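You operate a simulated robot arm through the tools that you are given. There is no shell and no other tool.

The job below is to be done with a simulated two-armed robot. You get a single attempt, and the scene is never put back.

JOB
Stack the green oval block from the inside of the lined blue crate by the cream machine on top of the beige oval block. Then take the white tray and put it in the inside of the crate of white brushes. Then shut the desk drawer. Then take the long block from the top of the desk and leave it in the inside of the crate of white brushes. Then fetch the cloudy lamp cover and set it in the purple bin. Then open the blue drawer, put the tag from the top of the green cabinet in the inside of the blue drawer and shut the drawer again. Do these in the order given. Set down upright: cloudy lamp cover.
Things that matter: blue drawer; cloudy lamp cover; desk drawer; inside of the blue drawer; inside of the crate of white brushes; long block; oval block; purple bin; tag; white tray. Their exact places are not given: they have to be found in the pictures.

It is judged by the outcome, as a careful person would: the job done as asked, and still so three seconds after it is handed in. It fails if anything else is knocked over, pushed out of place, dropped, spilled or broken. Lids that push on must go on centred and level and be pressed home; caps that screw on are set level and turned clockwise until they are tight.

ROBOT AND FRAMES
Two 7-joint arms with four-finger grippers on one trunk, on a base that drives. Base frame: it is fixed to the floor where the robot stands at the start and does not move with it; the origin is under the middle of the robot, x ahead of it, y to its left, z up; the surface under the hand at the start is at about z = 968. Lengths are in mm, angles in degrees, forces in N, time in s.
The left shoulder is at the start at [40, 181, 1204], the right one opposite. With the tool pointing down near the work surface each hand reaches from about 320 to 840 mm from the robot's upright axis, wherever it stands, measured 20 degrees to its own side. Places, roughly: blue drawer [10500, -2500, 700]; cloudy lamp cover (7x7x8 cm) [6000, -1900, 1400]; desk drawer [-2300, 1700, 600]; inside of the blue drawer [10500, -2600, 700]; inside of the crate of white brushes [1100, 1500, 1000]; long block (12x6x3 cm) [-2500, 1600, 800]; oval block [500, 0, 1000]; purple bin [8750, -2500, 750]; tag [9250, -2500, 1000]; white tray (15x14x4 cm) [-800, 1600, 900]. Payload 3.67 kg a hand.
The tool frame of a hand sits at the grasp point between the pads (the TCP): z along the fingers, y along the line on which they close. The tips reach 28 mm beyond it. The gripper opens to 112 mm. The gripper's body begins 73 mm behind the TCP.
Orientation is told as [roll, pitch, yaw] about the base's x, y, z axes, in that order, counted from this pose: with the fingers straight down and closing along the base's y, the tool's x points along the base's -x, its y along +y and its z along -z.

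CONTROLS
- The arms move only by the tool drive_tool. It takes "left_moves", "right_moves" or both (then of equal length, played together; a hand with none holds still); each is a list of rows, each a list of 3 entries, a list of its own where there are three numbers: the turn, a rotation vector about the tool's x, y, z in degrees, then the shift along the tool's x, y, z in mm, then the gripper command, from -1 (fully open) to 1 (shut), values between in proportion. In form: [[[wx, wy, wz], [tx, ty, tz], fingers], ...]. A call has 1 to 20 rows; each row shifts and turns the commanded pose from where the row before left it, along the tool's axes as they then stand. A row lasts 0.2 s, in which the tool goes at most 50 mm and 8.6 degrees; a call with a longer step from one row to the next is refused whole, and so is a gripper value outside its range. Where a pose cannot be reached the arm comes as near as it can. A force on the tool above 40 N (or 10 N above the force at the start of the call, whichever is more), or a blocked arm, ends the call early, and 0.2 s more pass. The fingers move at their own pace and stop on an object; they squeeze with about 28 N. The grip force told is the motor's: it shows also when the fingers shut on nothing. Time passes only in rows, and 0.2 s behind the last, so rows that do not move let the fingers close. The reply holds the time, the measured pose of the TCP, the force on the tool along the base axes, the opening and the grip force, in the units named above and with some noise, with the torque about the TCP (base axes, N m) and any sound that the robot's microphone picked up.
- Cameras (640 x 400 px; columns grow to the right, rows downward): "scene" is now at [107.3, -18.9, 1437.4]; the picture's right is [-0.22, -0.98, 0.00], its down [-0.51, 0.12, -0.85] and it looks along [0.83, -0.19, -0.52] (base axes); focal length 254 px, centre (320, 200). "left" rides on the left gripper at [60, 18, -104] in its tool frame; the picture's right is [-0.29, 0.96, 0.00], its down [-0.80, -0.24, -0.55] and it looks along [-0.53, -0.16, 0.83] (tool axes); focal length 234 px, centre (320, 200). "right" rides on the right gripper at [60, -18, -104] in its tool frame; the picture's right is [0.29, 0.96, 0.00], its down [-0.80, 0.24, -0.55] and it looks along [-0.53, 0.16, 0.83] (tool axes); focal length 234 px, centre (320, 200).
- grab_frame(camera): a new picture of that camera. No time passes.
- lift_body(by): slides the trunk up (or, below 0, down) by that many mm; the arms and the scene camera ride with it, the base frame stays. It gives what a move gives, with no picture.
- roll_base(legs): drives the robot by 1 to 6 legs, each [ahead, left, turn to the left] in mm, mm and degrees, along the robot's own axes; the way and the turn of a leg run together, so that a leg with both is an arc; at most 1500 mm and 180 degrees a leg. The arms and the cameras ride along, it lands a little off, and it stops where it bumps. It gives what a move gives.
- head_to(pan, tilt): turns the head with the scene camera to pan (to the left, within 86 degrees either way) and tilt (down, from -29 to 69), counted from straight ahead of the robot. It gives what a move gives.
- measure_at(camera, pixels): for up to 12 pixels [column, row] of the newest picture of that camera ("zoom" is the newest enlarged one), the place [x, y, z] in the base frame of the surface seen there, good to about 2 mm. No time passes.
- zoom(camera, box): a new picture of the part [left, top, right, bottom] of that camera's present view, enlarged. No time passes.
- hand_in(): hands the job in; it is judged then, once.

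Open the grippers and draw the arms clear of the work before you hand the job in, unless the task says otherwise.

The tools are called after "Request:" as name(argument=value, ...) on one line, values as JSON. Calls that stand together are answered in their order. drive_tool: Moves the arms, as the interface text tells. Its arguments: {"type":"object","properties":{"left_moves":{"type":"array","items":{"type":"array"}},"right_moves":{"type":"array","items":{"type":"array"}}},"required":[]} The other tools are called the same way: lift_body (by) slides the trunk up or down; roll_base (legs) drives the base; head_to (pan, tilt) turns the head that bears the scene camera; grab_frame (camera) takes a picture; measure_at (camera, pixels) gives the place of the surface under pixels of a picture; zoom (camera, box) takes an enlarged picture of a part of a camera's view; hand_in () hands the job in.

At the start:

```text
t: 0.0
left_position: [420.7, 87.5, 1186.3]
left_tcp_rot: [0.0, 0.0, 0.1]
left_wrist_force: [0.3, 0.4, 0.4]
left_ft_torque: [-0.02, 0.0, 0.02]
left_gripper_width: 112.1
left_gripper_force: 0.0
right_position: [474.6, -340.1, 1246.1]
right_tcp_rot: [0.0, 0.0, 0.0]
right_wrist_force: [-0.9, 1.0, -0.8]
right_ft_torque: [-0.01, 0.0, 0.04]
right_gripper_width: 111.8
right_gripper_force: 0.0
trunk travel left (down, up): [-325.0, 189.0]
robot x, y, heading: [1.4, -2.2, -0.2]
head pan, tilt: [-12.8, 31.3]
```

scene: 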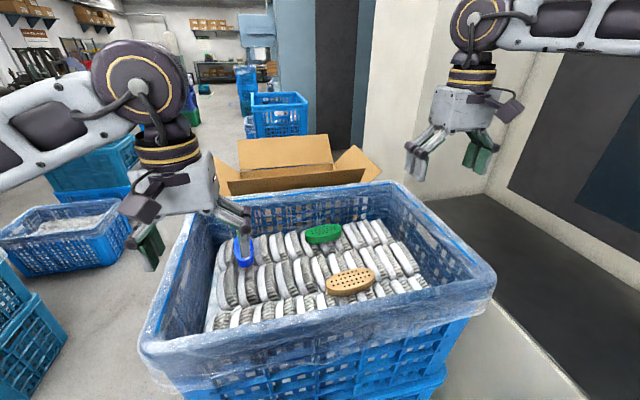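
right: 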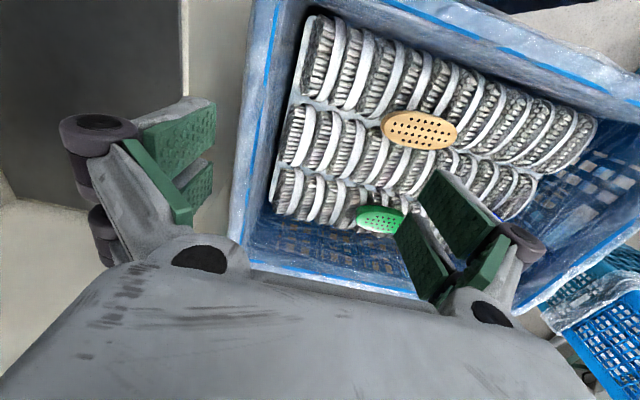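
left: 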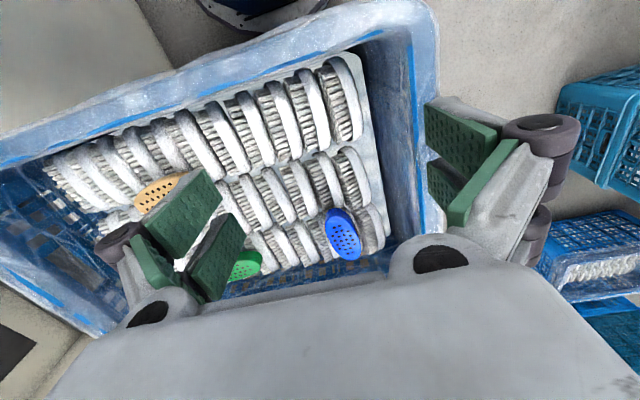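

The scene picture shows the lined crate with green oval block near (323,233), beige oval near (350,282) and a blue one near (244,250). I zoom in to see them closely.

Request:
zoom(camera="scene", box=[200, 180, 440, 330])

Request:
zoom(camera="right", box=[240, 0, 640, 250])

```text
2.67 times, centred on (320, 255) of scene
```

zoom: 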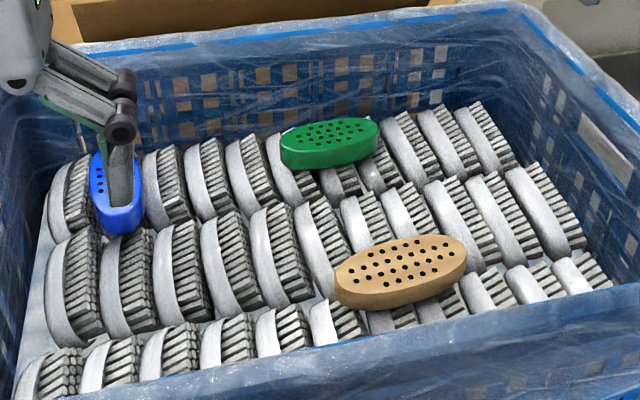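

```text
1.60 times, centred on (440, 125) of right
```

zoom: 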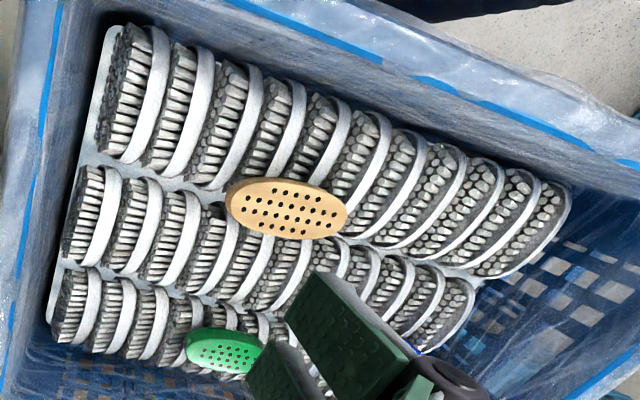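

The green oval's top is centred near scene (323,232) and the beige one near (350,281). I measure several points on both, plus the crate rims and floor.

Request:
measure_at(camera="scene", pixels=[[323.7, 232.5], [307.5, 234], [341, 228.5], [325.6, 226], [322, 236.5], [322, 242], [350.7, 279], [328, 285], [373, 275], [348, 271], [353, 288], [350, 293]])

Request:
measure_at(camera="scene", pixels=[[244, 245], [190, 216], [392, 188], [490, 280], [160, 345], [300, 345], [300, 260], [300, 200], [215, 300], [420, 255], [255, 180], [375, 165]])

```text
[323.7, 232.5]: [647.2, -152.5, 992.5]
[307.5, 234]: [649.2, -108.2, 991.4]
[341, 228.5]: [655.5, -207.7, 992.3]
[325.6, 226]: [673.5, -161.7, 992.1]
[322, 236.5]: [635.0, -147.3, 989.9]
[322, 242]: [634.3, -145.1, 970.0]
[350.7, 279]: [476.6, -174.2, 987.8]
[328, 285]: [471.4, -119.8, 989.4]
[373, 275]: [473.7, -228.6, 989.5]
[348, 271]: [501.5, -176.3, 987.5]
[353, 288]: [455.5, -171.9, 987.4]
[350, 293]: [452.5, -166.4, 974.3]
```

```text
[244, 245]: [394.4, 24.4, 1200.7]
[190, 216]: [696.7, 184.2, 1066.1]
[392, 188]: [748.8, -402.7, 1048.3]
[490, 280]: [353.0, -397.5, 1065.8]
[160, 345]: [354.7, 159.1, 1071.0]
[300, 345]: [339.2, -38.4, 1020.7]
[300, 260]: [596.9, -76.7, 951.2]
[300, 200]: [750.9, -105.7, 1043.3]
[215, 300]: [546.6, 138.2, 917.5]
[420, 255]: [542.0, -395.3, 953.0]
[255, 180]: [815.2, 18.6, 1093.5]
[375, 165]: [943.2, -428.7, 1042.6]
```

Green oval is centred near (654,-159) with top z≈992, beige near (477,-174) with top z≈989, and both lie with their long axis about along y. I bring the right hand above the green oval, staying well above the rim (z≈1070).

Request:
drive_tool(right_moves=[[[0, 0, 0], [-30, 30, 14], -1], [[0, 0, 0], [-30, 30, 14], -1], [[0, 0, 0], [-30, 30, 14], -1], [[0, 0, 0], [-30, 30, 14], -1], [[0, 0, 0], [-30, 30, 14], -1], [[0, 0, 0], [-30, 30, 14], -1], [[0, 0, 0], [0, 0, 0], -1]])

Request:
grab_frame(camera="right")

Request:
grab_frame(camera="scene")

```text
t: 1.6
left_position: [420.4, 86.9, 1185.8]
left_tcp_rot: [0.0, 0.1, 0.1]
left_wrist_force: [0.6, -0.1, -0.7]
left_ft_torque: [-0.05, -0.02, -0.01]
left_gripper_width: 111.9
left_gripper_force: 0.0
right_position: [639.7, -175.7, 1158.6]
right_tcp_rot: [0.1, 0.0, -0.1]
right_wrist_force: [-0.3, -0.7, -0.5]
right_ft_torque: [-0.02, 0.01, 0.01]
right_gripper_width: 111.8
right_gripper_force: 0.0
right hand out of reach, approached as far as the arm can: row 6
trunk travel left (down, up): [-325.0, 189.0]
robot x, y, heading: [0.0, -0.6, -0.1]
head pan, tilt: [-12.8, 31.3]
```

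```text
taken
```

right: 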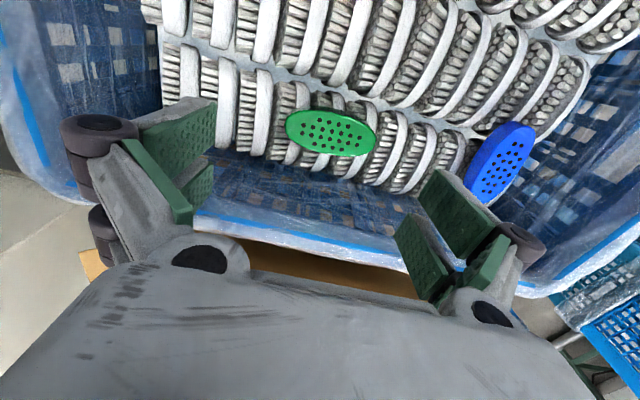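

```text
taken
```

scene: 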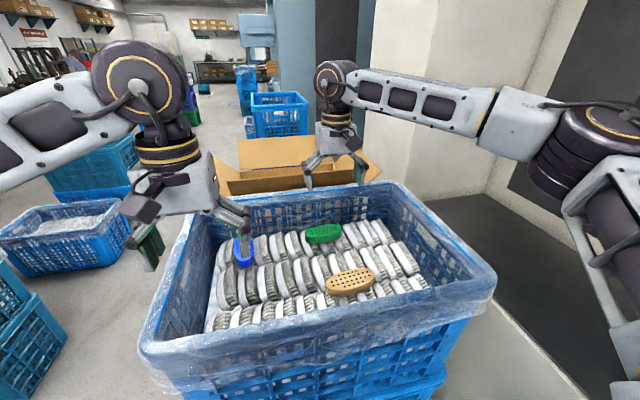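

The right hand stopped at (640,-176,1159), a little short in reach because the wrist is high. I lift the trunk by 100 mm, so the shoulder is higher over the work, and then carry on.

Request:
lift_body(by=100)

Request:
drive_tool(right_moves=[[[0, 0, 0], [0, 0, 40], -1], [[0, 0, 0], [0, 0, 40], -1], [[0, 0, 0], [-15, 16, 10], -1], [[0, 0, 0], [0, 0, 0], -0.4]])

Request:
grab_frame(camera="right")

```text
t: 2.9
left_position: [419.2, 88.3, 1286.0]
left_tcp_rot: [0.0, 0.1, 0.0]
left_wrist_force: [0.5, 0.0, 0.6]
left_ft_torque: [-0.02, -0.02, -0.03]
left_gripper_width: 112.0
left_gripper_force: 0.1
right_position: [639.0, -174.7, 1258.0]
right_tcp_rot: [0.0, 0.0, 0.0]
right_wrist_force: [-0.7, 0.2, -0.3]
right_ft_torque: [0.03, 0.03, 0.0]
right_gripper_width: 112.1
right_gripper_force: 0.0
trunk travel left (down, up): [-425.0, 89.0]
robot x, y, heading: [-0.6, -0.2, -0.0]
head pan, tilt: [-12.8, 31.3]
```

```text
t: 3.9
left_position: [419.6, 87.3, 1286.8]
left_tcp_rot: [0.0, 0.0, 0.1]
left_wrist_force: [0.0, -0.5, -1.1]
left_ft_torque: [-0.01, -0.01, -0.03]
left_gripper_width: 112.0
left_gripper_force: 0.1
right_position: [641.7, -172.5, 1174.4]
right_tcp_rot: [0.0, -0.1, 0.0]
right_wrist_force: [-0.6, 0.7, 0.2]
right_ft_torque: [-0.03, 0.01, -0.01]
right_gripper_width: 78.5
right_gripper_force: 0.0
right hand out of reach, approached as far as the arm can: row 3
trunk travel left (down, up): [-425.0, 89.0]
robot x, y, heading: [-1.2, -0.3, 0.0]
head pan, tilt: [-12.8, 31.3]
```

```text
taken
```

right: 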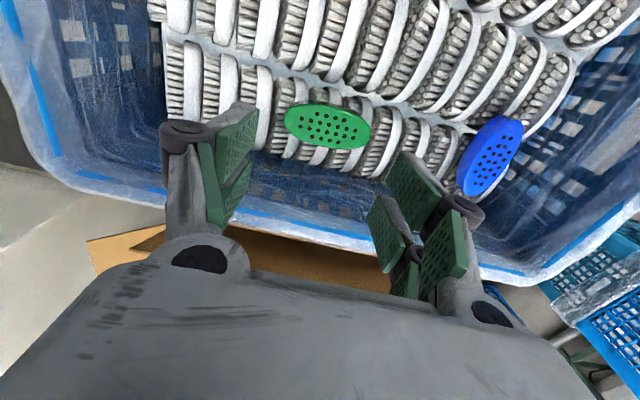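

The hand is still limited near x=642 at this height. I turn the tool 90° about its axis now (the grasp needs it anyway) and watch whether the arm follows.

Request:
drive_tool(right_moves=[[[0, 0, 8], [0, 0, 0], -0.4], [[0, 0, 8], [0, 0, 0], -0.4], [[0, 0, 8], [0, 0, 0], -0.4], [[0, 0, 8], [0, 0, 0], -0.4], [[0, 0, 8], [0, 0, 0], -0.4], [[0, 0, 0], [0, 0, 0], -0.4]])

```text
t: 5.3
left_position: [420.8, 88.0, 1286.8]
left_tcp_rot: [0.0, 0.0, 0.1]
left_wrist_force: [0.8, 1.2, 0.0]
left_ft_torque: [-0.02, -0.01, 0.01]
left_gripper_width: 112.1
left_gripper_force: 0.0
right_position: [640.4, -170.5, 1173.8]
right_tcp_rot: [0.2, 0.0, -40.0]
right_wrist_force: [-0.1, 1.1, -0.9]
right_ft_torque: [-0.02, 0.02, 0.0]
right_gripper_width: 78.4
right_gripper_force: 0.0
trunk travel left (down, up): [-425.0, 89.0]
robot x, y, heading: [-0.0, 1.2, -0.0]
head pan, tilt: [-12.8, 31.3]
```

The yaw went to -40° without trouble. I turn on to -90°.

Request:
drive_tool(right_moves=[[[0, 0, 8.33], [0, 0, 0], -0.4], [[0, 0, 8.33], [0, 0, 0], -0.4], [[0, 0, 8.33], [0, 0, 0], -0.4], [[0, 0, 8.33], [0, 0, 0], -0.4], [[0, 0, 8.33], [0, 0, 0], -0.4], [[0, 0, 8.33], [0, 0, 0], -0.4], [[0, 0, 0], [0, 14, 0], -0.4], [[0, 0, 0], [0, 0, 0], -0.4]])

Request:
grab_frame(camera="right")

Request:
grab_frame(camera="scene")

```text
t: 7.1
left_position: [420.6, 87.4, 1286.3]
left_tcp_rot: [0.1, 0.0, 0.1]
left_wrist_force: [1.0, -0.3, 0.8]
left_ft_torque: [-0.01, -0.04, 0.03]
left_gripper_width: 111.9
left_gripper_force: 0.2
right_position: [644.9, -177.9, 1175.1]
right_tcp_rot: [0.2, 0.2, -90.0]
right_wrist_force: [0.4, 0.1, 0.8]
right_ft_torque: [0.0, -0.02, -0.02]
right_gripper_width: 78.5
right_gripper_force: 0.0
right hand out of reach, approached as far as the arm can: row 7
trunk travel left (down, up): [-425.0, 89.0]
robot x, y, heading: [0.1, -2.3, -0.1]
head pan, tilt: [-12.8, 31.3]
```

```text
taken
```

right: 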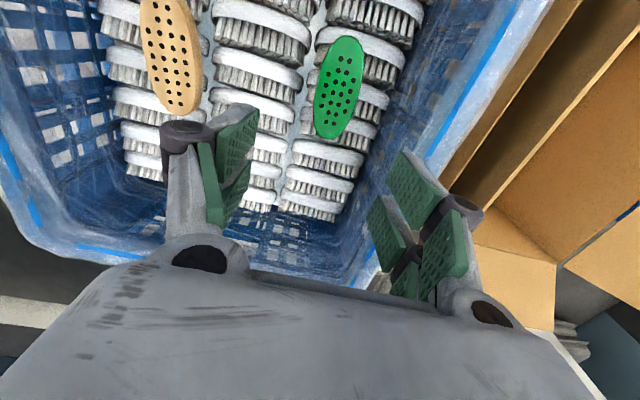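

```text
taken
```

scene: 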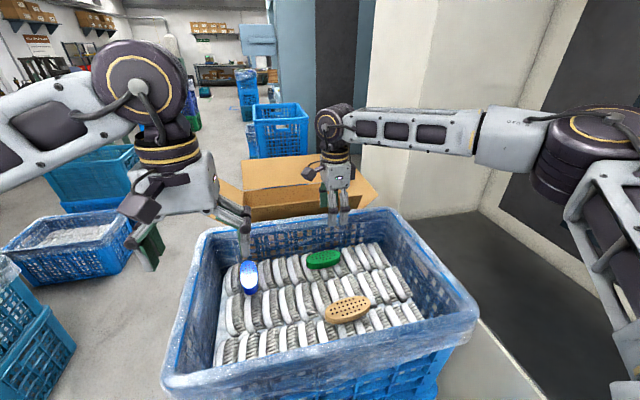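

The turn is done and the green oval's top shows around (338,87) in the right picture. I measure its outline there, and the beige one too.

Request:
measure_at(camera="right", pixels=[[338, 87], [348, 40], [329, 129], [318, 98], [361, 75], [327, 65], [351, 110], [172, 55], [157, 3], [183, 110], [149, 50], [196, 55]])

Request:
measure_at(camera="scene", pixels=[[385, 212], [330, 221], [255, 232], [440, 255], [320, 250], [318, 262]])

```text
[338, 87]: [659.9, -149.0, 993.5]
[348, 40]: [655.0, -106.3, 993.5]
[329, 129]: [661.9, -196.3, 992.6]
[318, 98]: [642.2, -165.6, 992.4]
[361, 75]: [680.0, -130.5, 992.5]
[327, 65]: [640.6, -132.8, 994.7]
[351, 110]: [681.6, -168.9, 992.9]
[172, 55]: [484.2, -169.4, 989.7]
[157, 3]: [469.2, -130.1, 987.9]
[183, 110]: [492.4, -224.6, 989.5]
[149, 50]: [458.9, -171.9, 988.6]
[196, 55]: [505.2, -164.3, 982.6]
```

```text
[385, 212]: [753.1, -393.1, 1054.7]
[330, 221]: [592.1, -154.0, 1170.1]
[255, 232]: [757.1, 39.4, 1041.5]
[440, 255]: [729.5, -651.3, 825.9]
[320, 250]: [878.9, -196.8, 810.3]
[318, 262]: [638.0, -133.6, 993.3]
```

Green oval centre is about (659,-151), 44 mm across in x, with its long axis turned about 4° from y. I lower the hand above it and then try to move the last 14 mm ahead.

Request:
drive_tool(right_moves=[[[0, 0, 0], [10, 0, 40], -0.4], [[0, 0, 0], [10, 0, 40], -0.4], [[0, 0, 0], [7, 8, 10], -0.4], [[0, 0, 0], [0, 6, 0], -0.4], [[0, 0, 0], [0, 0, 0], -0.4]])

```text
t: 8.3
left_position: [421.0, 87.4, 1286.9]
left_tcp_rot: [0.1, 0.0, 0.1]
left_wrist_force: [-0.1, 0.0, -0.2]
left_ft_torque: [0.04, 0.05, 0.03]
left_gripper_width: 111.8
left_gripper_force: 0.1
right_position: [629.4, -176.0, 1095.7]
right_tcp_rot: [0.1, 0.1, -89.9]
right_wrist_force: [0.3, -0.5, 0.0]
right_ft_torque: [0.0, -0.01, -0.01]
right_gripper_width: 78.4
right_gripper_force: 0.0
right hand out of reach, approached as far as the arm can: row 1, 2, 3, 4
trunk travel left (down, up): [-425.0, 89.0]
robot x, y, heading: [0.1, 0.3, -0.2]
head pan, tilt: [-12.8, 31.3]
```

The reach gets shorter as the hand goes lower, so the base should move a little. First I raise the hand to clear the rim, then look down in front of the robot to see its room to move.

Request:
drive_tool(right_moves=[[[0, 0, 0], [0, 0, -40], -0.4], [[0, 0, 0], [0, 0, -40], -0.4], [[0, 0, 0], [0, 0, 0], -0.4]])

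Request:
head_to(pan=0, tilt=65)

Request:
grab_frame(camera="scene")

Request:
head_to(pan=70, tilt=45)

Request:
grab_frame(camera="scene")

```text
t: 9.1
left_position: [420.7, 86.6, 1286.0]
left_tcp_rot: [0.0, 0.1, 0.1]
left_wrist_force: [0.3, -0.8, 0.0]
left_ft_torque: [0.01, 0.01, -0.03]
left_gripper_width: 112.1
left_gripper_force: 0.1
right_position: [632.1, -176.2, 1174.3]
right_tcp_rot: [-0.1, 0.1, -90.0]
right_wrist_force: [0.3, -0.6, 0.7]
right_ft_torque: [0.04, 0.03, -0.04]
right_gripper_width: 78.2
right_gripper_force: 0.1
trunk travel left (down, up): [-425.0, 89.0]
robot x, y, heading: [-0.7, 1.1, -0.0]
head pan, tilt: [-12.8, 31.3]
```

```text
t: 10.1
left_position: [420.1, 86.4, 1287.9]
left_tcp_rot: [0.0, 0.0, 0.2]
left_wrist_force: [-0.2, -0.1, -0.4]
left_ft_torque: [0.01, 0.01, -0.01]
left_gripper_width: 111.8
left_gripper_force: 0.0
right_position: [631.2, -176.1, 1174.5]
right_tcp_rot: [0.1, 0.0, -90.0]
right_wrist_force: [0.2, -0.8, -0.2]
right_ft_torque: [0.03, 0.01, 0.0]
right_gripper_width: 78.4
right_gripper_force: 0.0
trunk travel left (down, up): [-425.0, 89.0]
robot x, y, heading: [2.2, -1.9, 0.1]
head pan, tilt: [0.0, 65.0]
```

```text
taken
```

scene: 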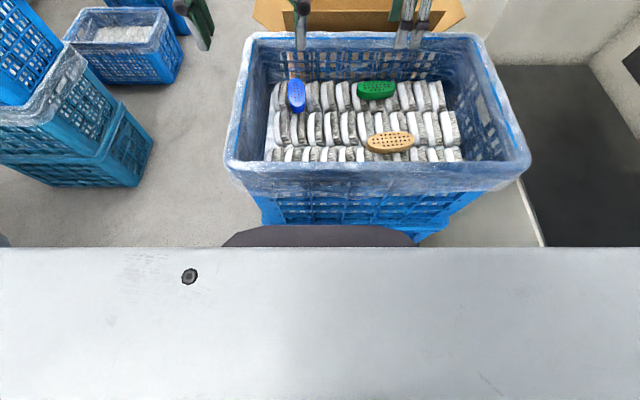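

```text
t: 11.5
left_position: [420.1, 87.4, 1287.1]
left_tcp_rot: [0.0, 0.0, 0.1]
left_wrist_force: [0.3, -0.7, -0.3]
left_ft_torque: [0.01, -0.03, 0.03]
left_gripper_width: 112.0
left_gripper_force: 0.1
right_position: [631.5, -177.5, 1174.8]
right_tcp_rot: [0.1, 0.1, -90.0]
right_wrist_force: [0.9, 0.2, 0.6]
right_ft_torque: [-0.01, 0.0, -0.01]
right_gripper_width: 78.6
right_gripper_force: 0.1
trunk travel left (down, up): [-425.0, 89.0]
robot x, y, heading: [0.8, 2.2, 0.1]
head pan, tilt: [70.0, 45.0]
```

```text
taken
```

scene: 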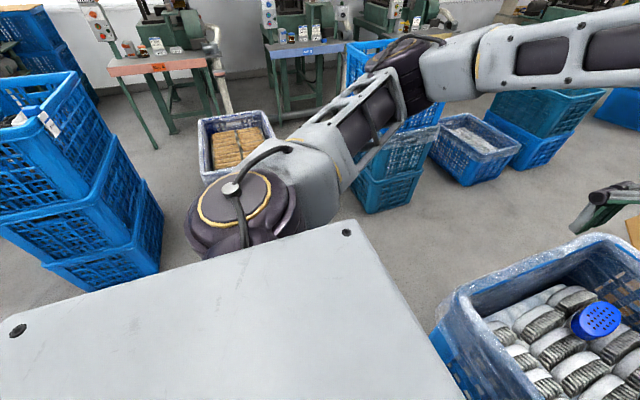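

There is free floor to the left of the robot. I drive 110 mm left, so that the green oval lies about 20° to the right hand's own side, with both hands well above the rim.

Request:
roll_base(legs=[[0, 110, 0]])

Request:
head_to(pan=-20, tilt=40)

Request:
grab_frame(camera="scene")

```text
t: 12.7
left_position: [420.4, 193.5, 1286.9]
left_tcp_rot: [0.0, -0.1, 0.0]
left_wrist_force: [-0.6, 0.1, 0.9]
left_ft_torque: [-0.04, 0.01, -0.01]
left_gripper_width: 111.9
left_gripper_force: 0.0
right_position: [630.4, -70.6, 1174.5]
right_tcp_rot: [0.1, 0.1, -90.2]
right_wrist_force: [0.7, 0.1, -0.9]
right_ft_torque: [0.03, 0.0, 0.01]
right_gripper_width: 78.4
right_gripper_force: 0.1
trunk travel left (down, up): [-425.0, 89.0]
robot x, y, heading: [2.6, 107.4, 0.0]
head pan, tilt: [70.0, 45.0]
```

```text
t: 14.4
left_position: [421.2, 194.2, 1287.3]
left_tcp_rot: [0.1, -0.1, 0.0]
left_wrist_force: [0.4, 0.4, -0.4]
left_ft_torque: [0.06, 0.03, 0.0]
left_gripper_width: 112.2
left_gripper_force: 0.0
right_position: [631.2, -70.4, 1175.0]
right_tcp_rot: [0.1, 0.1, -90.2]
right_wrist_force: [-0.1, 0.5, 0.7]
right_ft_torque: [0.01, 0.0, -0.02]
right_gripper_width: 78.3
right_gripper_force: 0.1
trunk travel left (down, up): [-425.0, 89.0]
robot x, y, heading: [-2.7, 105.5, -0.1]
head pan, tilt: [-20.0, 40.0]
```

```text
taken
```

scene: 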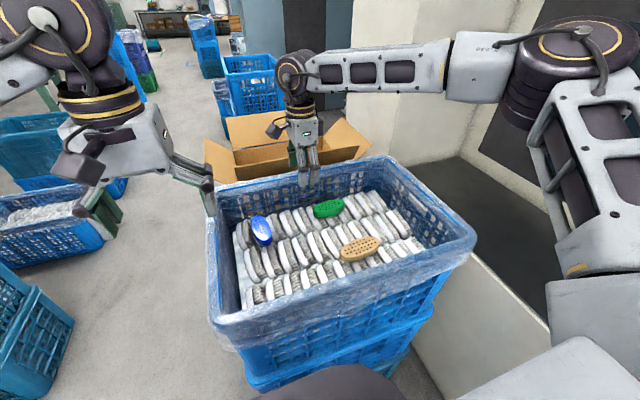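

The right hand now hangs at y=-70. I move it 80 mm to the right (tool -x), then 28 mm ahead (tool +y), to stand over the green oval.

Request:
drive_tool(right_moves=[[[0, 0, 0], [-40, 0, 0], -0.4], [[0, 0, 0], [-40, 0, 0], -0.4], [[0, 0, 0], [0, 14, 20], -0.4], [[0, 0, 0], [0, 14, 20], -0.4], [[0, 0, 0], [0, 0, 0], -0.4]])

Request:
grab_frame(camera="right")

```text
t: 15.6
left_position: [419.6, 193.9, 1287.5]
left_tcp_rot: [0.0, -0.1, -0.1]
left_wrist_force: [-0.6, -0.4, -0.3]
left_ft_torque: [0.02, -0.03, -0.01]
left_gripper_width: 112.0
left_gripper_force: 0.1
right_position: [657.4, -150.8, 1134.5]
right_tcp_rot: [0.2, 0.2, -90.1]
right_wrist_force: [0.7, 0.1, 1.1]
right_ft_torque: [0.06, -0.01, 0.02]
right_gripper_width: 78.4
right_gripper_force: 0.2
trunk travel left (down, up): [-425.0, 89.0]
robot x, y, heading: [-4.4, 106.3, 0.0]
head pan, tilt: [-20.0, 40.0]
```

```text
taken
```

right: 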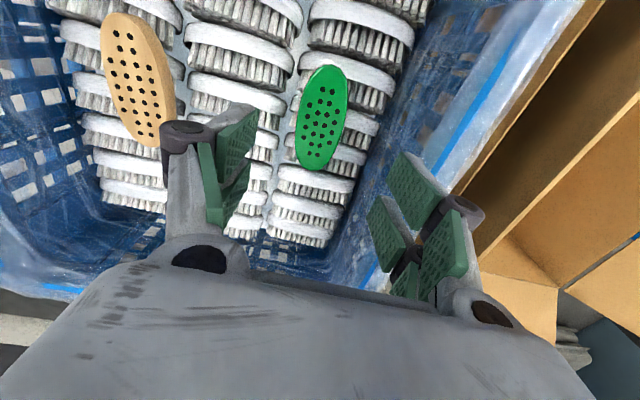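

The hand now stands over the green oval, seen around (321,117); the beige one is around (138,80). I measure both again from this nearer view.

Request:
measure_at(camera="right", pixels=[[321, 117], [327, 69], [313, 163], [299, 122], [344, 112], [303, 100], [342, 125], [118, 15], [152, 144], [105, 70], [168, 75], [138, 80]])

Request:
zoom(camera="right", box=[80, 0, 400, 200])

```text
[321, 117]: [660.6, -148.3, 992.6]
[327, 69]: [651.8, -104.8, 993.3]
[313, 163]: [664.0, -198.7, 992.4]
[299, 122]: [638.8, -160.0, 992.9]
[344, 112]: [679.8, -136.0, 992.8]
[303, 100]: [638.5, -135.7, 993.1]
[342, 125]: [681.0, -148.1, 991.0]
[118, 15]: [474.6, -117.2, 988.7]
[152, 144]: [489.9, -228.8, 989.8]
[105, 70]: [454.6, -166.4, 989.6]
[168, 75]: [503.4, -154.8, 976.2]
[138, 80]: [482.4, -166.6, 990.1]
```

```text
2.00 times, centred on (240, 100) of right
```

zoom: 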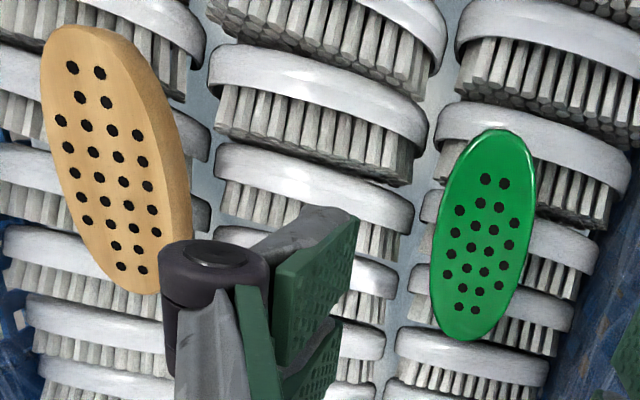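

The dot rows give the axes precisely, so I measure the top and bottom dot-row centres of both ovals.

Request:
measure_at(camera="zoom", pixels=[[495, 182], [466.5, 308.5], [452, 238], [514, 224], [447, 265], [508, 245], [86, 70.5], [132.5, 268.5], [61, 120], [138, 134], [78, 200], [152, 209]])

```text
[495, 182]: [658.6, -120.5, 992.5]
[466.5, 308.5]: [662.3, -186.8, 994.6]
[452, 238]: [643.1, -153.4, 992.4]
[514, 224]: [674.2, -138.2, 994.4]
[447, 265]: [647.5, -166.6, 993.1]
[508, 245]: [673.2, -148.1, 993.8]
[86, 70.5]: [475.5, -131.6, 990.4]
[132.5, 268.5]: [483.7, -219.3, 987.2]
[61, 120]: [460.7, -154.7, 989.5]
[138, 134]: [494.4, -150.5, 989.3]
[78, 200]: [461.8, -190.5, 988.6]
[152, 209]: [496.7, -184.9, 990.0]
```

Green centre is (660,-153) with a tilt of about 4°; beige centre is (479,-175) with about 5°. I turn to yaw -86°, centre the hand and descend to z≈1001 with the fingers straddling the green oval.

Request:
drive_tool(right_moves=[[[0, 0, -4], [0, 0, 0], -0.4], [[0, 0, 0], [-2.4, 2.4, 30], -0.4], [[0, 0, 0], [0, 0, 30], -0.4], [[0, 0, 0], [0, 0, 30], -0.4], [[0, 0, 0], [0, 0, 0], -0.4]])

Request:
grab_frame(camera="right")

```text
t: 16.8
left_position: [420.2, 194.6, 1285.8]
left_tcp_rot: [0.1, 0.0, 0.0]
left_wrist_force: [-0.5, 0.4, -0.3]
left_ft_torque: [0.01, -0.01, -0.01]
left_gripper_width: 112.3
left_gripper_force: 0.1
right_position: [660.0, -151.7, 1043.8]
right_tcp_rot: [0.1, 0.0, -86.1]
right_wrist_force: [-0.3, 0.8, 0.0]
right_ft_torque: [-0.01, 0.0, 0.02]
right_gripper_width: 78.6
right_gripper_force: 0.0
trunk travel left (down, up): [-425.0, 89.0]
robot x, y, heading: [-1.9, 110.6, -0.1]
head pan, tilt: [-20.0, 40.0]
```

```text
taken
```

right: 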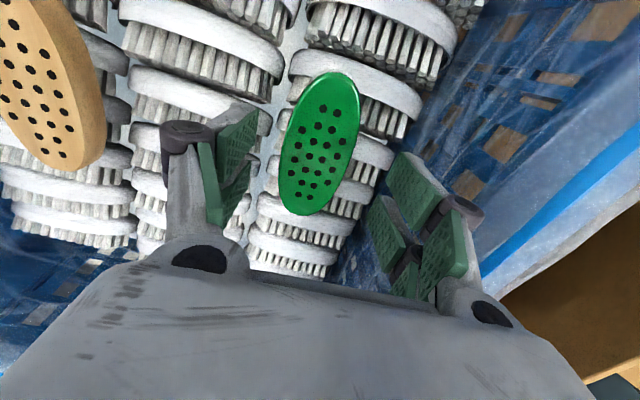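

The oval sits centred between the fingers at (320,145). I go down the last 43 mm and close.

Request:
drive_tool(right_moves=[[[0, 0, 0], [-1, 0, 20], -0.4], [[0, 0, 0], [0, 0, 14], -0.4], [[0, 0, 0], [0, 0, 9], -0.4], [[0, 0, 0], [0, 0, 0], -0.4]])

Request:
grab_frame(camera="right")

```text
t: 17.8
left_position: [420.5, 194.1, 1286.7]
left_tcp_rot: [0.0, -0.1, 0.0]
left_wrist_force: [-0.1, 0.1, -0.1]
left_ft_torque: [-0.01, 0.02, -0.02]
left_gripper_width: 111.9
left_gripper_force: 0.1
right_position: [651.1, -157.7, 1007.4]
right_tcp_rot: [0.1, 0.1, -86.0]
right_wrist_force: [0.0, -0.2, 0.5]
right_ft_torque: [0.03, 0.02, 0.01]
right_gripper_width: 78.6
right_gripper_force: 0.1
right hand out of reach, approached as far as the arm can: row 1, 2, 3
trunk travel left (down, up): [-425.0, 89.0]
robot x, y, heading: [-0.8, 108.9, 0.0]
head pan, tilt: [-20.0, 40.0]
```

```text
taken
```

right: 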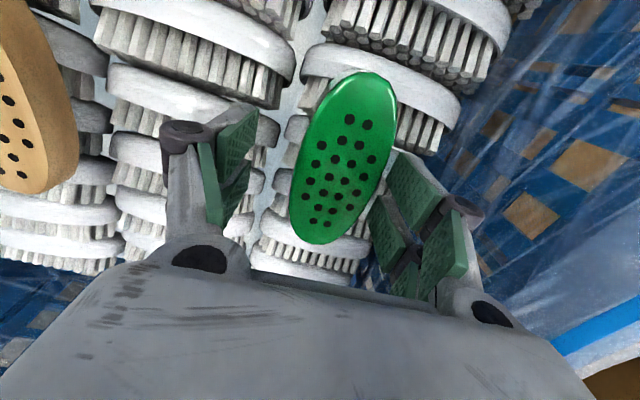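

The arm is at its reach limit with the trunk raised (hand at 651,-158,1007), still touching nothing. I raise the hand 140 mm and bring the trunk back down 100 mm, which gives more reach at this height.

Request:
drive_tool(right_moves=[[[0, 0, 0], [0, 0, -45], -0.4], [[0, 0, 0], [0, 0, -45], -0.4], [[0, 0, 0], [0, 0, -45], -0.4], [[0, 0, 0], [0, 0, 0], -0.4]])

Request:
lift_body(by=-100)

```text
t: 18.8
left_position: [420.6, 194.5, 1287.1]
left_tcp_rot: [0.0, 0.0, 0.1]
left_wrist_force: [0.8, 0.3, 0.0]
left_ft_torque: [0.01, 0.03, 0.0]
left_gripper_width: 112.0
left_gripper_force: 0.1
right_position: [650.9, -156.3, 1140.9]
right_tcp_rot: [0.0, 0.1, -86.2]
right_wrist_force: [0.8, 0.4, -0.4]
right_ft_torque: [0.0, -0.01, 0.01]
right_gripper_width: 78.2
right_gripper_force: 0.1
trunk travel left (down, up): [-425.0, 89.0]
robot x, y, heading: [0.6, 107.9, -0.1]
head pan, tilt: [-20.0, 40.0]
```

```text
t: 20.1
left_position: [419.8, 194.2, 1187.0]
left_tcp_rot: [-0.1, 0.1, -0.1]
left_wrist_force: [-0.1, -0.7, 0.1]
left_ft_torque: [-0.02, 0.01, 0.03]
left_gripper_width: 112.2
left_gripper_force: 0.0
right_position: [649.8, -157.5, 1040.6]
right_tcp_rot: [0.0, 0.0, -86.2]
right_wrist_force: [-0.4, 0.4, 0.8]
right_ft_torque: [0.02, 0.02, 0.0]
right_gripper_width: 78.5
right_gripper_force: 0.2
trunk travel left (down, up): [-325.0, 189.0]
robot x, y, heading: [-2.9, 109.1, -0.0]
head pan, tilt: [-20.0, 40.0]
```

Now the hand is at (650,-157.5,1041). I move 10 mm ahead and 5 mm left, then go down to z≈1001.

Request:
drive_tool(right_moves=[[[0, 0, 0], [4.3, 10.3, 0], -0.4], [[0, 0, 0], [0, 0, 20], -0.4], [[0, 0, 0], [0, 0, 20], -0.4], [[0, 0, 0], [0, 0, 0], -0.4]])

Request:
grab_frame(camera="right")

```text
t: 21.1
left_position: [420.1, 195.0, 1186.6]
left_tcp_rot: [0.0, 0.0, 0.0]
left_wrist_force: [-0.1, 0.4, -0.1]
left_ft_torque: [-0.01, 0.02, 0.02]
left_gripper_width: 111.9
left_gripper_force: 0.1
right_position: [660.8, -152.2, 998.9]
right_tcp_rot: [0.1, 0.0, -86.1]
right_wrist_force: [0.1, 0.3, 0.3]
right_ft_torque: [0.0, -0.05, 0.0]
right_gripper_width: 78.3
right_gripper_force: 0.0
trunk travel left (down, up): [-325.0, 189.0]
robot x, y, heading: [1.5, 110.0, -0.0]
head pan, tilt: [-20.0, 40.0]
```

```text
taken
```

right: 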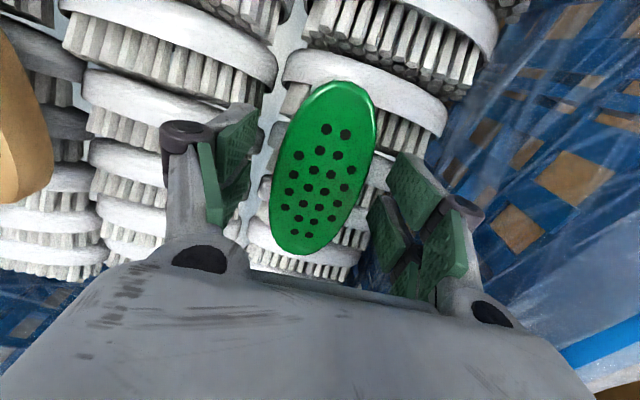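

The pads straddle the oval at z=999 with no contact force. I close the fingers.

Request:
drive_tool(right_moves=[[[0, 0, 0], [0, 0, 0], 0.2], [[0, 0, 0], [0, 0, 0], 0.6], [[0, 0, 0], [0, 0, 0], 1], [[0, 0, 0], [0, 0, 0], 1], [[0, 0, 0], [0, 0, 0], 1]])

Request:
grab_frame(camera="right")

```text
t: 22.3
left_position: [420.6, 194.3, 1186.0]
left_tcp_rot: [0.0, 0.0, 0.0]
left_wrist_force: [-0.5, -0.4, -0.1]
left_ft_torque: [-0.01, -0.02, -0.04]
left_gripper_width: 111.8
left_gripper_force: 0.0
right_position: [661.0, -151.1, 1001.2]
right_tcp_rot: [0.2, 0.1, -86.2]
right_wrist_force: [-0.2, 0.7, -0.5]
right_ft_torque: [-0.03, 0.01, 0.01]
right_gripper_width: 48.7
right_gripper_force: 28.5
trunk travel left (down, up): [-325.0, 189.0]
robot x, y, heading: [-0.8, 109.8, -0.3]
head pan, tilt: [-20.0, 40.0]
```

```text
taken
```

right: 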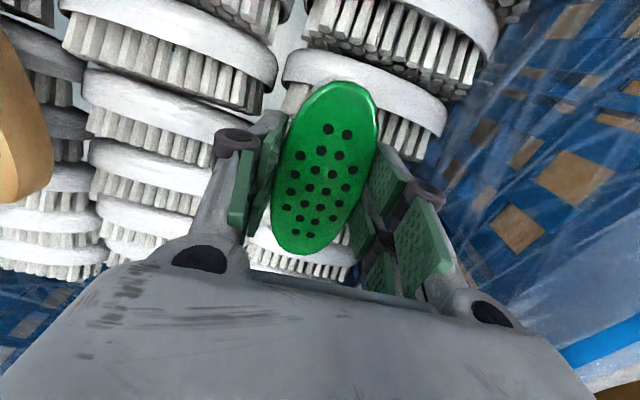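

The grip holds at width 48.7 mm with 28.5 N. I lift the oval 60 mm straight up.

Request:
drive_tool(right_moves=[[[0, 0, 0], [0, 0, -20], 1], [[0, 0, 0], [0, 0, -20], 1], [[0, 0, 0], [0, 0, -20], 1], [[0, 0, 0], [0, 0, 0], 1]])

Request:
grab_frame(camera="right")

Request:
grab_frame(camera="scene")

```text
t: 23.3
left_position: [420.1, 194.1, 1186.9]
left_tcp_rot: [0.0, 0.0, -0.1]
left_wrist_force: [0.3, 0.2, -0.2]
left_ft_torque: [0.01, -0.02, 0.01]
left_gripper_width: 111.9
left_gripper_force: 0.1
right_position: [661.8, -152.0, 1060.2]
right_tcp_rot: [0.2, 0.1, -86.1]
right_wrist_force: [-0.6, -0.3, -0.9]
right_ft_torque: [-0.03, 0.03, 0.02]
right_gripper_width: 0.0
right_gripper_force: 28.2
trunk travel left (down, up): [-325.0, 189.0]
robot x, y, heading: [-0.7, 105.4, -0.2]
head pan, tilt: [-20.0, 40.0]
```

```text
taken
```

right: 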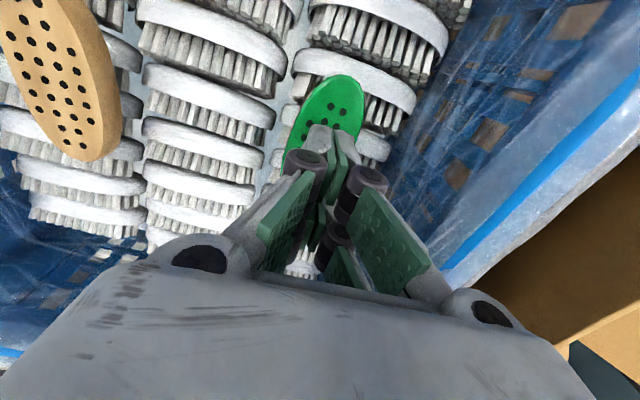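

```text
taken
```

scene: 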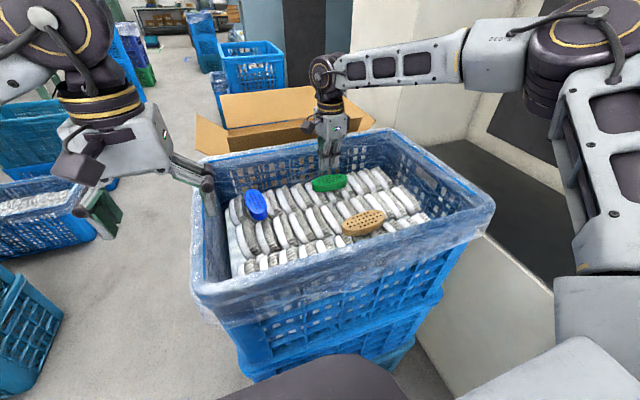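

The fingers slipped off the oval during the lift (width 0): the grip was too high on its rounded rim. I open, look at the oval and measure the brush heights beside it for a deeper grasp.

Request:
drive_tool(right_moves=[[[0, 0, 0], [0, 0, 0], 0], [[0, 0, 0], [0, 0, 0], -0.4], [[0, 0, 0], [0, 0, 0], -0.4], [[0, 0, 0], [0, 0, 0], -0.4]])

Request:
zoom(camera="right", box=[160, 40, 480, 240])

Request:
zoom(camera="scene", box=[280, 150, 408, 230])

```text
t: 24.3
left_position: [420.9, 195.2, 1185.0]
left_tcp_rot: [0.0, 0.0, 0.0]
left_wrist_force: [0.3, -1.0, 0.2]
left_ft_torque: [-0.01, 0.01, -0.01]
left_gripper_width: 112.2
left_gripper_force: 0.0
right_position: [660.4, -151.4, 1060.2]
right_tcp_rot: [0.1, 0.0, -86.0]
right_wrist_force: [0.4, 0.0, 0.5]
right_ft_torque: [0.0, 0.02, -0.02]
right_gripper_width: 78.3
right_gripper_force: 0.1
trunk travel left (down, up): [-325.0, 189.0]
robot x, y, heading: [-0.4, 108.1, -0.2]
head pan, tilt: [-20.0, 40.0]
```

```text
2.00 times, centred on (320, 140) of right
```

zoom: 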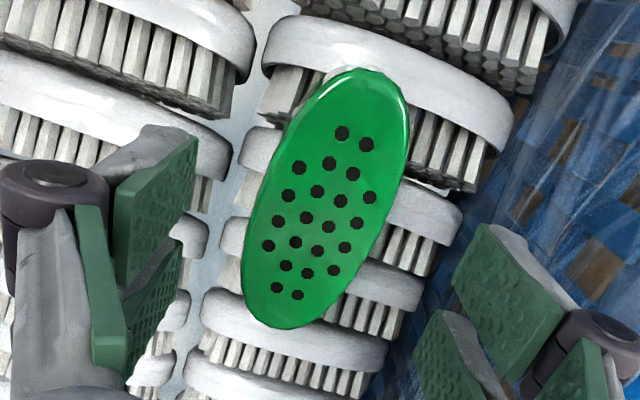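

```text
5.00 times, centred on (344, 190) of scene
```

zoom: 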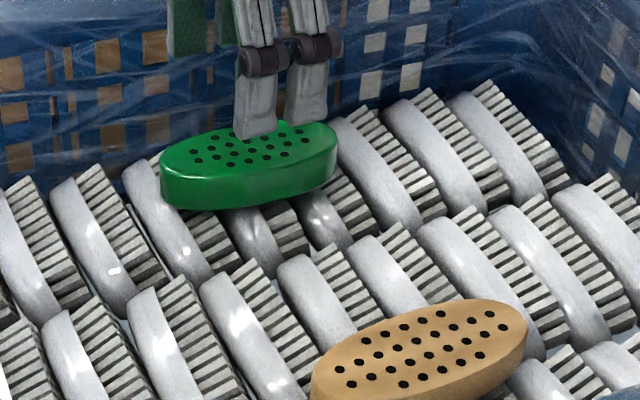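

The newest zoom (scene) shows the oval's front side wall between about (245,172) and (245,205). I measure points on that wall and brush points around it.

Request:
measure_at(camera="zoom", pixels=[[245, 160], [245, 172], [245, 182], [245, 192], [245, 202], [245, 215], [215, 235], [280, 225], [180, 240], [345, 160], [370, 140], [110, 200]])

Request:
measure_at(camera="right", pixels=[[320, 150], [343, 76], [305, 202], [284, 150], [363, 120], [267, 155], [262, 170], [258, 195], [375, 165], [385, 150], [352, 190], [270, 135]])

```text
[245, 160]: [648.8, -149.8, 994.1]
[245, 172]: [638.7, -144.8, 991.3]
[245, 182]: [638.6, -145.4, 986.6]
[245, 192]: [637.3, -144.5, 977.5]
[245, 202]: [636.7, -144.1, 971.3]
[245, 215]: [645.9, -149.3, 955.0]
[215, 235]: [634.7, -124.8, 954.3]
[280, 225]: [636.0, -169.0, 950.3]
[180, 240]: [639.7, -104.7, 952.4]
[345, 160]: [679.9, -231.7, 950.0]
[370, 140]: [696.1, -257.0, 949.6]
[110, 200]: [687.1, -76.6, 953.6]
```

```text
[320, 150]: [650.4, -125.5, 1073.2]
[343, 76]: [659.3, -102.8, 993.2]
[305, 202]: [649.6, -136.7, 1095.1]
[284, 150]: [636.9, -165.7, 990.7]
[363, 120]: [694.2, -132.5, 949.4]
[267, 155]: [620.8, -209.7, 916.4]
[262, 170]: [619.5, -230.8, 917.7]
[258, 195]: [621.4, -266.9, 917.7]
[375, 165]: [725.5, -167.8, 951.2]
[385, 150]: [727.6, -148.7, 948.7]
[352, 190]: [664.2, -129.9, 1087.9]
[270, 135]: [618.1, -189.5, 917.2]
```

The side wall spans z≈971–991 and brush tops nearby are about 950–955, so there may be room to go deeper. I zoom the right camera again and re-measure the oval's dot rows.

Request:
zoom(camera="right", box=[160, 40, 480, 240])

Request:
measure_at(camera="zoom", pixels=[[354, 138], [287, 291], [298, 166], [368, 198], [268, 246], [332, 270], [310, 214], [250, 240], [405, 165], [385, 300], [230, 180], [420, 250]])

```text
2.00 times, centred on (320, 140) of right
```

zoom: 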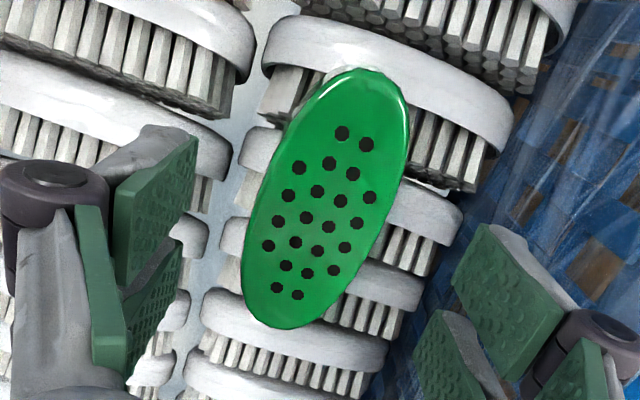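

```text
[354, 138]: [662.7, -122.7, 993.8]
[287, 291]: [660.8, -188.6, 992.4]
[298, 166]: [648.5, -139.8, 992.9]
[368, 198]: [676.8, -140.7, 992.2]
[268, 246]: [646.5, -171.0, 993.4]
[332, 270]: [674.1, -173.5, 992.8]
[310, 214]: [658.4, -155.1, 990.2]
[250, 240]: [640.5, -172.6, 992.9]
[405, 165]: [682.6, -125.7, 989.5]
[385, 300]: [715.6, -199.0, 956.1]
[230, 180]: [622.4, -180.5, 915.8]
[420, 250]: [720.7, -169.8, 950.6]
```

The oval now sits at about (661.5,-155.5) with its axis at -2°, so I turn to yaw -92°, re-centre and go down to z≈997 with the fingers open.

Request:
drive_tool(right_moves=[[[0, 0, 6], [0, 0, 0], -0.4], [[0, 0, 0], [-4, 1.4, 20], -0.4], [[0, 0, 0], [0, 0, 30], -0.4], [[0, 0, 0], [0, 0, 13], -0.4], [[0, 0, 0], [0, 0, 0], -0.4]])

```text
t: 25.5
left_position: [419.5, 194.8, 1186.6]
left_tcp_rot: [0.0, 0.0, 0.0]
left_wrist_force: [-0.3, -0.3, -0.1]
left_ft_torque: [-0.01, 0.0, 0.0]
left_gripper_width: 112.0
left_gripper_force: 0.0
right_position: [661.8, -156.0, 997.1]
right_tcp_rot: [0.1, 0.1, -92.1]
right_wrist_force: [0.0, -1.4, -0.3]
right_ft_torque: [0.0, 0.01, 0.0]
right_gripper_width: 78.4
right_gripper_force: 0.1
trunk travel left (down, up): [-325.0, 189.0]
robot x, y, heading: [-1.6, 104.7, -0.3]
head pan, tilt: [-20.0, 40.0]
```

No contact at z=997. I probe down in 3 mm steps, watching the wrist force.

Request:
drive_tool(right_moves=[[[0, 0, 0], [0, 0, 3], -0.4], [[0, 0, 0], [0, 0, 3], -0.4], [[0, 0, 0], [0, 0, 0], -0.4]])

Request:
grab_frame(camera="right")

```text
t: 26.3
left_position: [419.6, 193.4, 1186.1]
left_tcp_rot: [0.1, 0.0, 0.0]
left_wrist_force: [0.1, -0.2, -0.6]
left_ft_torque: [-0.03, 0.03, 0.01]
left_gripper_width: 112.1
left_gripper_force: 0.1
right_position: [663.1, -156.5, 991.2]
right_tcp_rot: [0.1, 0.1, -92.0]
right_wrist_force: [-0.8, -0.3, -0.8]
right_ft_torque: [-0.01, -0.01, -0.01]
right_gripper_width: 78.6
right_gripper_force: 0.2
trunk travel left (down, up): [-325.0, 189.0]
robot x, y, heading: [-2.0, 110.2, 0.0]
head pan, tilt: [-20.0, 40.0]
```

```text
taken
```

right: 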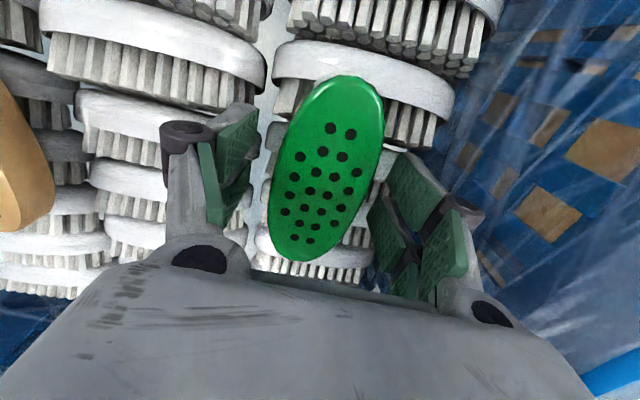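

Still no contact at z=991 (tips near 963). I go down a further 6 mm and then close.

Request:
drive_tool(right_moves=[[[0, 0, 0], [0, -1, 3], -0.4], [[0, 0, 0], [0, 0, 3], -0.4], [[0, 0, 0], [0, 0, 0], -0.4]])

```text
t: 27.1
left_position: [417.7, 194.0, 1185.6]
left_tcp_rot: [-0.1, -0.2, 0.1]
left_wrist_force: [-0.7, -0.7, -0.3]
left_ft_torque: [0.0, 0.02, -0.01]
left_gripper_width: 111.9
left_gripper_force: 0.1
right_position: [660.0, -156.2, 988.6]
right_tcp_rot: [0.4, 0.1, -92.2]
right_wrist_force: [-2.8, -6.5, 29.1]
right_ft_torque: [-0.19, 0.22, 0.15]
right_gripper_width: 81.5
right_gripper_force: 13.6
trunk travel left (down, up): [-325.0, 189.0]
robot x, y, heading: [-0.2, 109.6, -0.3]
head pan, tilt: [-20.0, 40.0]
```

Contact came at z≈988.6 (29 N up). I back off 5 mm to relieve it, then close the fingers.

Request:
drive_tool(right_moves=[[[0, 0, 0], [0, 0, -3], -0.4], [[0, 0, 0], [0, 0, -2.5], -0.4], [[0, 0, 0], [0, 0, 0], -0.4]])

Request:
grab_frame(camera="right")

```text
t: 27.9
left_position: [418.6, 194.9, 1185.6]
left_tcp_rot: [0.1, 0.0, 0.0]
left_wrist_force: [0.2, -0.7, 0.5]
left_ft_torque: [-0.02, 0.04, -0.03]
left_gripper_width: 111.7
left_gripper_force: 0.1
right_position: [659.5, -156.9, 989.9]
right_tcp_rot: [0.0, 0.1, -92.1]
right_wrist_force: [-0.5, -3.2, 7.4]
right_ft_torque: [-0.05, 0.05, -0.05]
right_gripper_width: 79.2
right_gripper_force: 0.3
trunk travel left (down, up): [-325.0, 189.0]
robot x, y, heading: [-1.0, 108.7, -0.3]
head pan, tilt: [-20.0, 40.0]
```

```text
taken
```

right: 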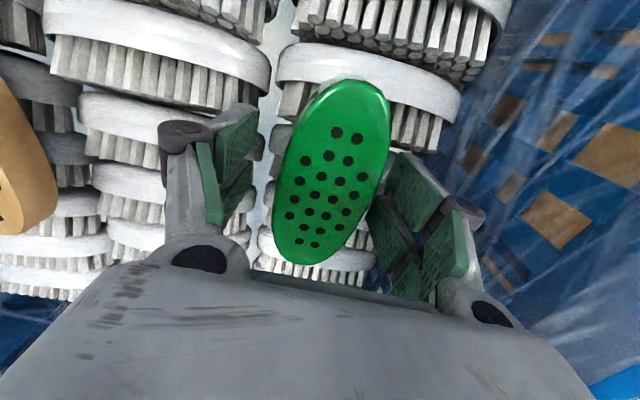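

There is still a light 7 N. I raise 2 mm more and close.

Request:
drive_tool(right_moves=[[[0, 0, 0], [0, 1, -2], -0.4], [[0, 0, 0], [0, 0, 0], 0.1], [[0, 0, 0], [0, 0, 0], 0.5], [[0, 0, 0], [0, 0, 0], 1], [[0, 0, 0], [0, 0, 0], 1], [[0, 0, 0], [0, 0, 0], 1]])

Request:
grab_frame(camera="right")

```text
t: 29.3
left_position: [416.9, 194.7, 1186.8]
left_tcp_rot: [-0.1, -0.2, 0.1]
left_wrist_force: [0.4, 0.3, -0.5]
left_ft_torque: [-0.02, 0.0, 0.01]
left_gripper_width: 112.0
left_gripper_force: 0.1
right_position: [659.4, -155.4, 995.4]
right_tcp_rot: [0.2, 0.0, -92.1]
right_wrist_force: [-7.2, 3.1, 17.1]
right_ft_torque: [0.13, 0.66, -0.08]
right_gripper_width: 48.8
right_gripper_force: 27.6
trunk travel left (down, up): [-325.0, 189.0]
robot x, y, heading: [0.1, 106.9, -0.1]
head pan, tilt: [-20.0, 40.0]
```

```text
taken
```

right: 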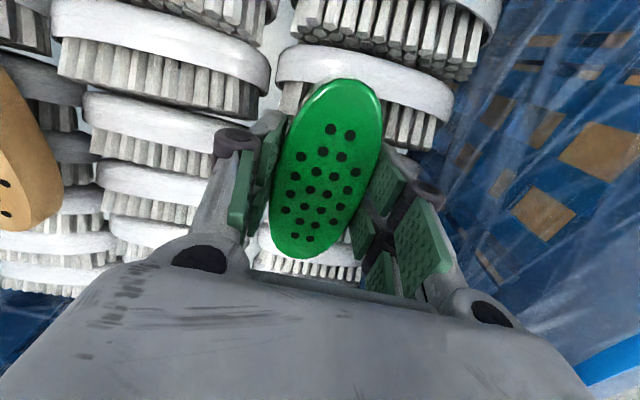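

The grip is at width 48.8 mm with the tips now resting at the surface (z≈995). I lift slowly and check whether the oval comes along.

Request:
drive_tool(right_moves=[[[0, 0, 0], [0, 0, -4], 1], [[0, 0, 0], [0, 0, -5], 1], [[0, 0, 0], [0, 0, -5], 1], [[0, 0, 0], [0, 0, -5], 1], [[0, 0, 0], [0, 0, 0], 1]])

Request:
grab_frame(camera="right")

```text
t: 30.5
left_position: [420.9, 194.8, 1186.2]
left_tcp_rot: [0.0, 0.0, 0.0]
left_wrist_force: [-0.1, 0.6, 0.0]
left_ft_torque: [-0.02, 0.0, 0.01]
left_gripper_width: 111.9
left_gripper_force: 0.0
right_position: [661.5, -156.0, 1011.5]
right_tcp_rot: [0.1, -0.1, -92.1]
right_wrist_force: [-0.1, 0.2, -0.8]
right_ft_torque: [0.01, 0.0, 0.02]
right_gripper_width: 48.7
right_gripper_force: 28.1
trunk travel left (down, up): [-325.0, 189.0]
robot x, y, heading: [0.2, 110.7, -0.0]
head pan, tilt: [-20.0, 40.0]
```

```text
taken
```

right: 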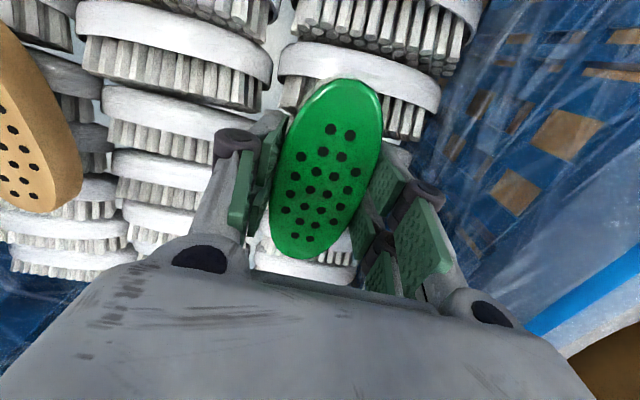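

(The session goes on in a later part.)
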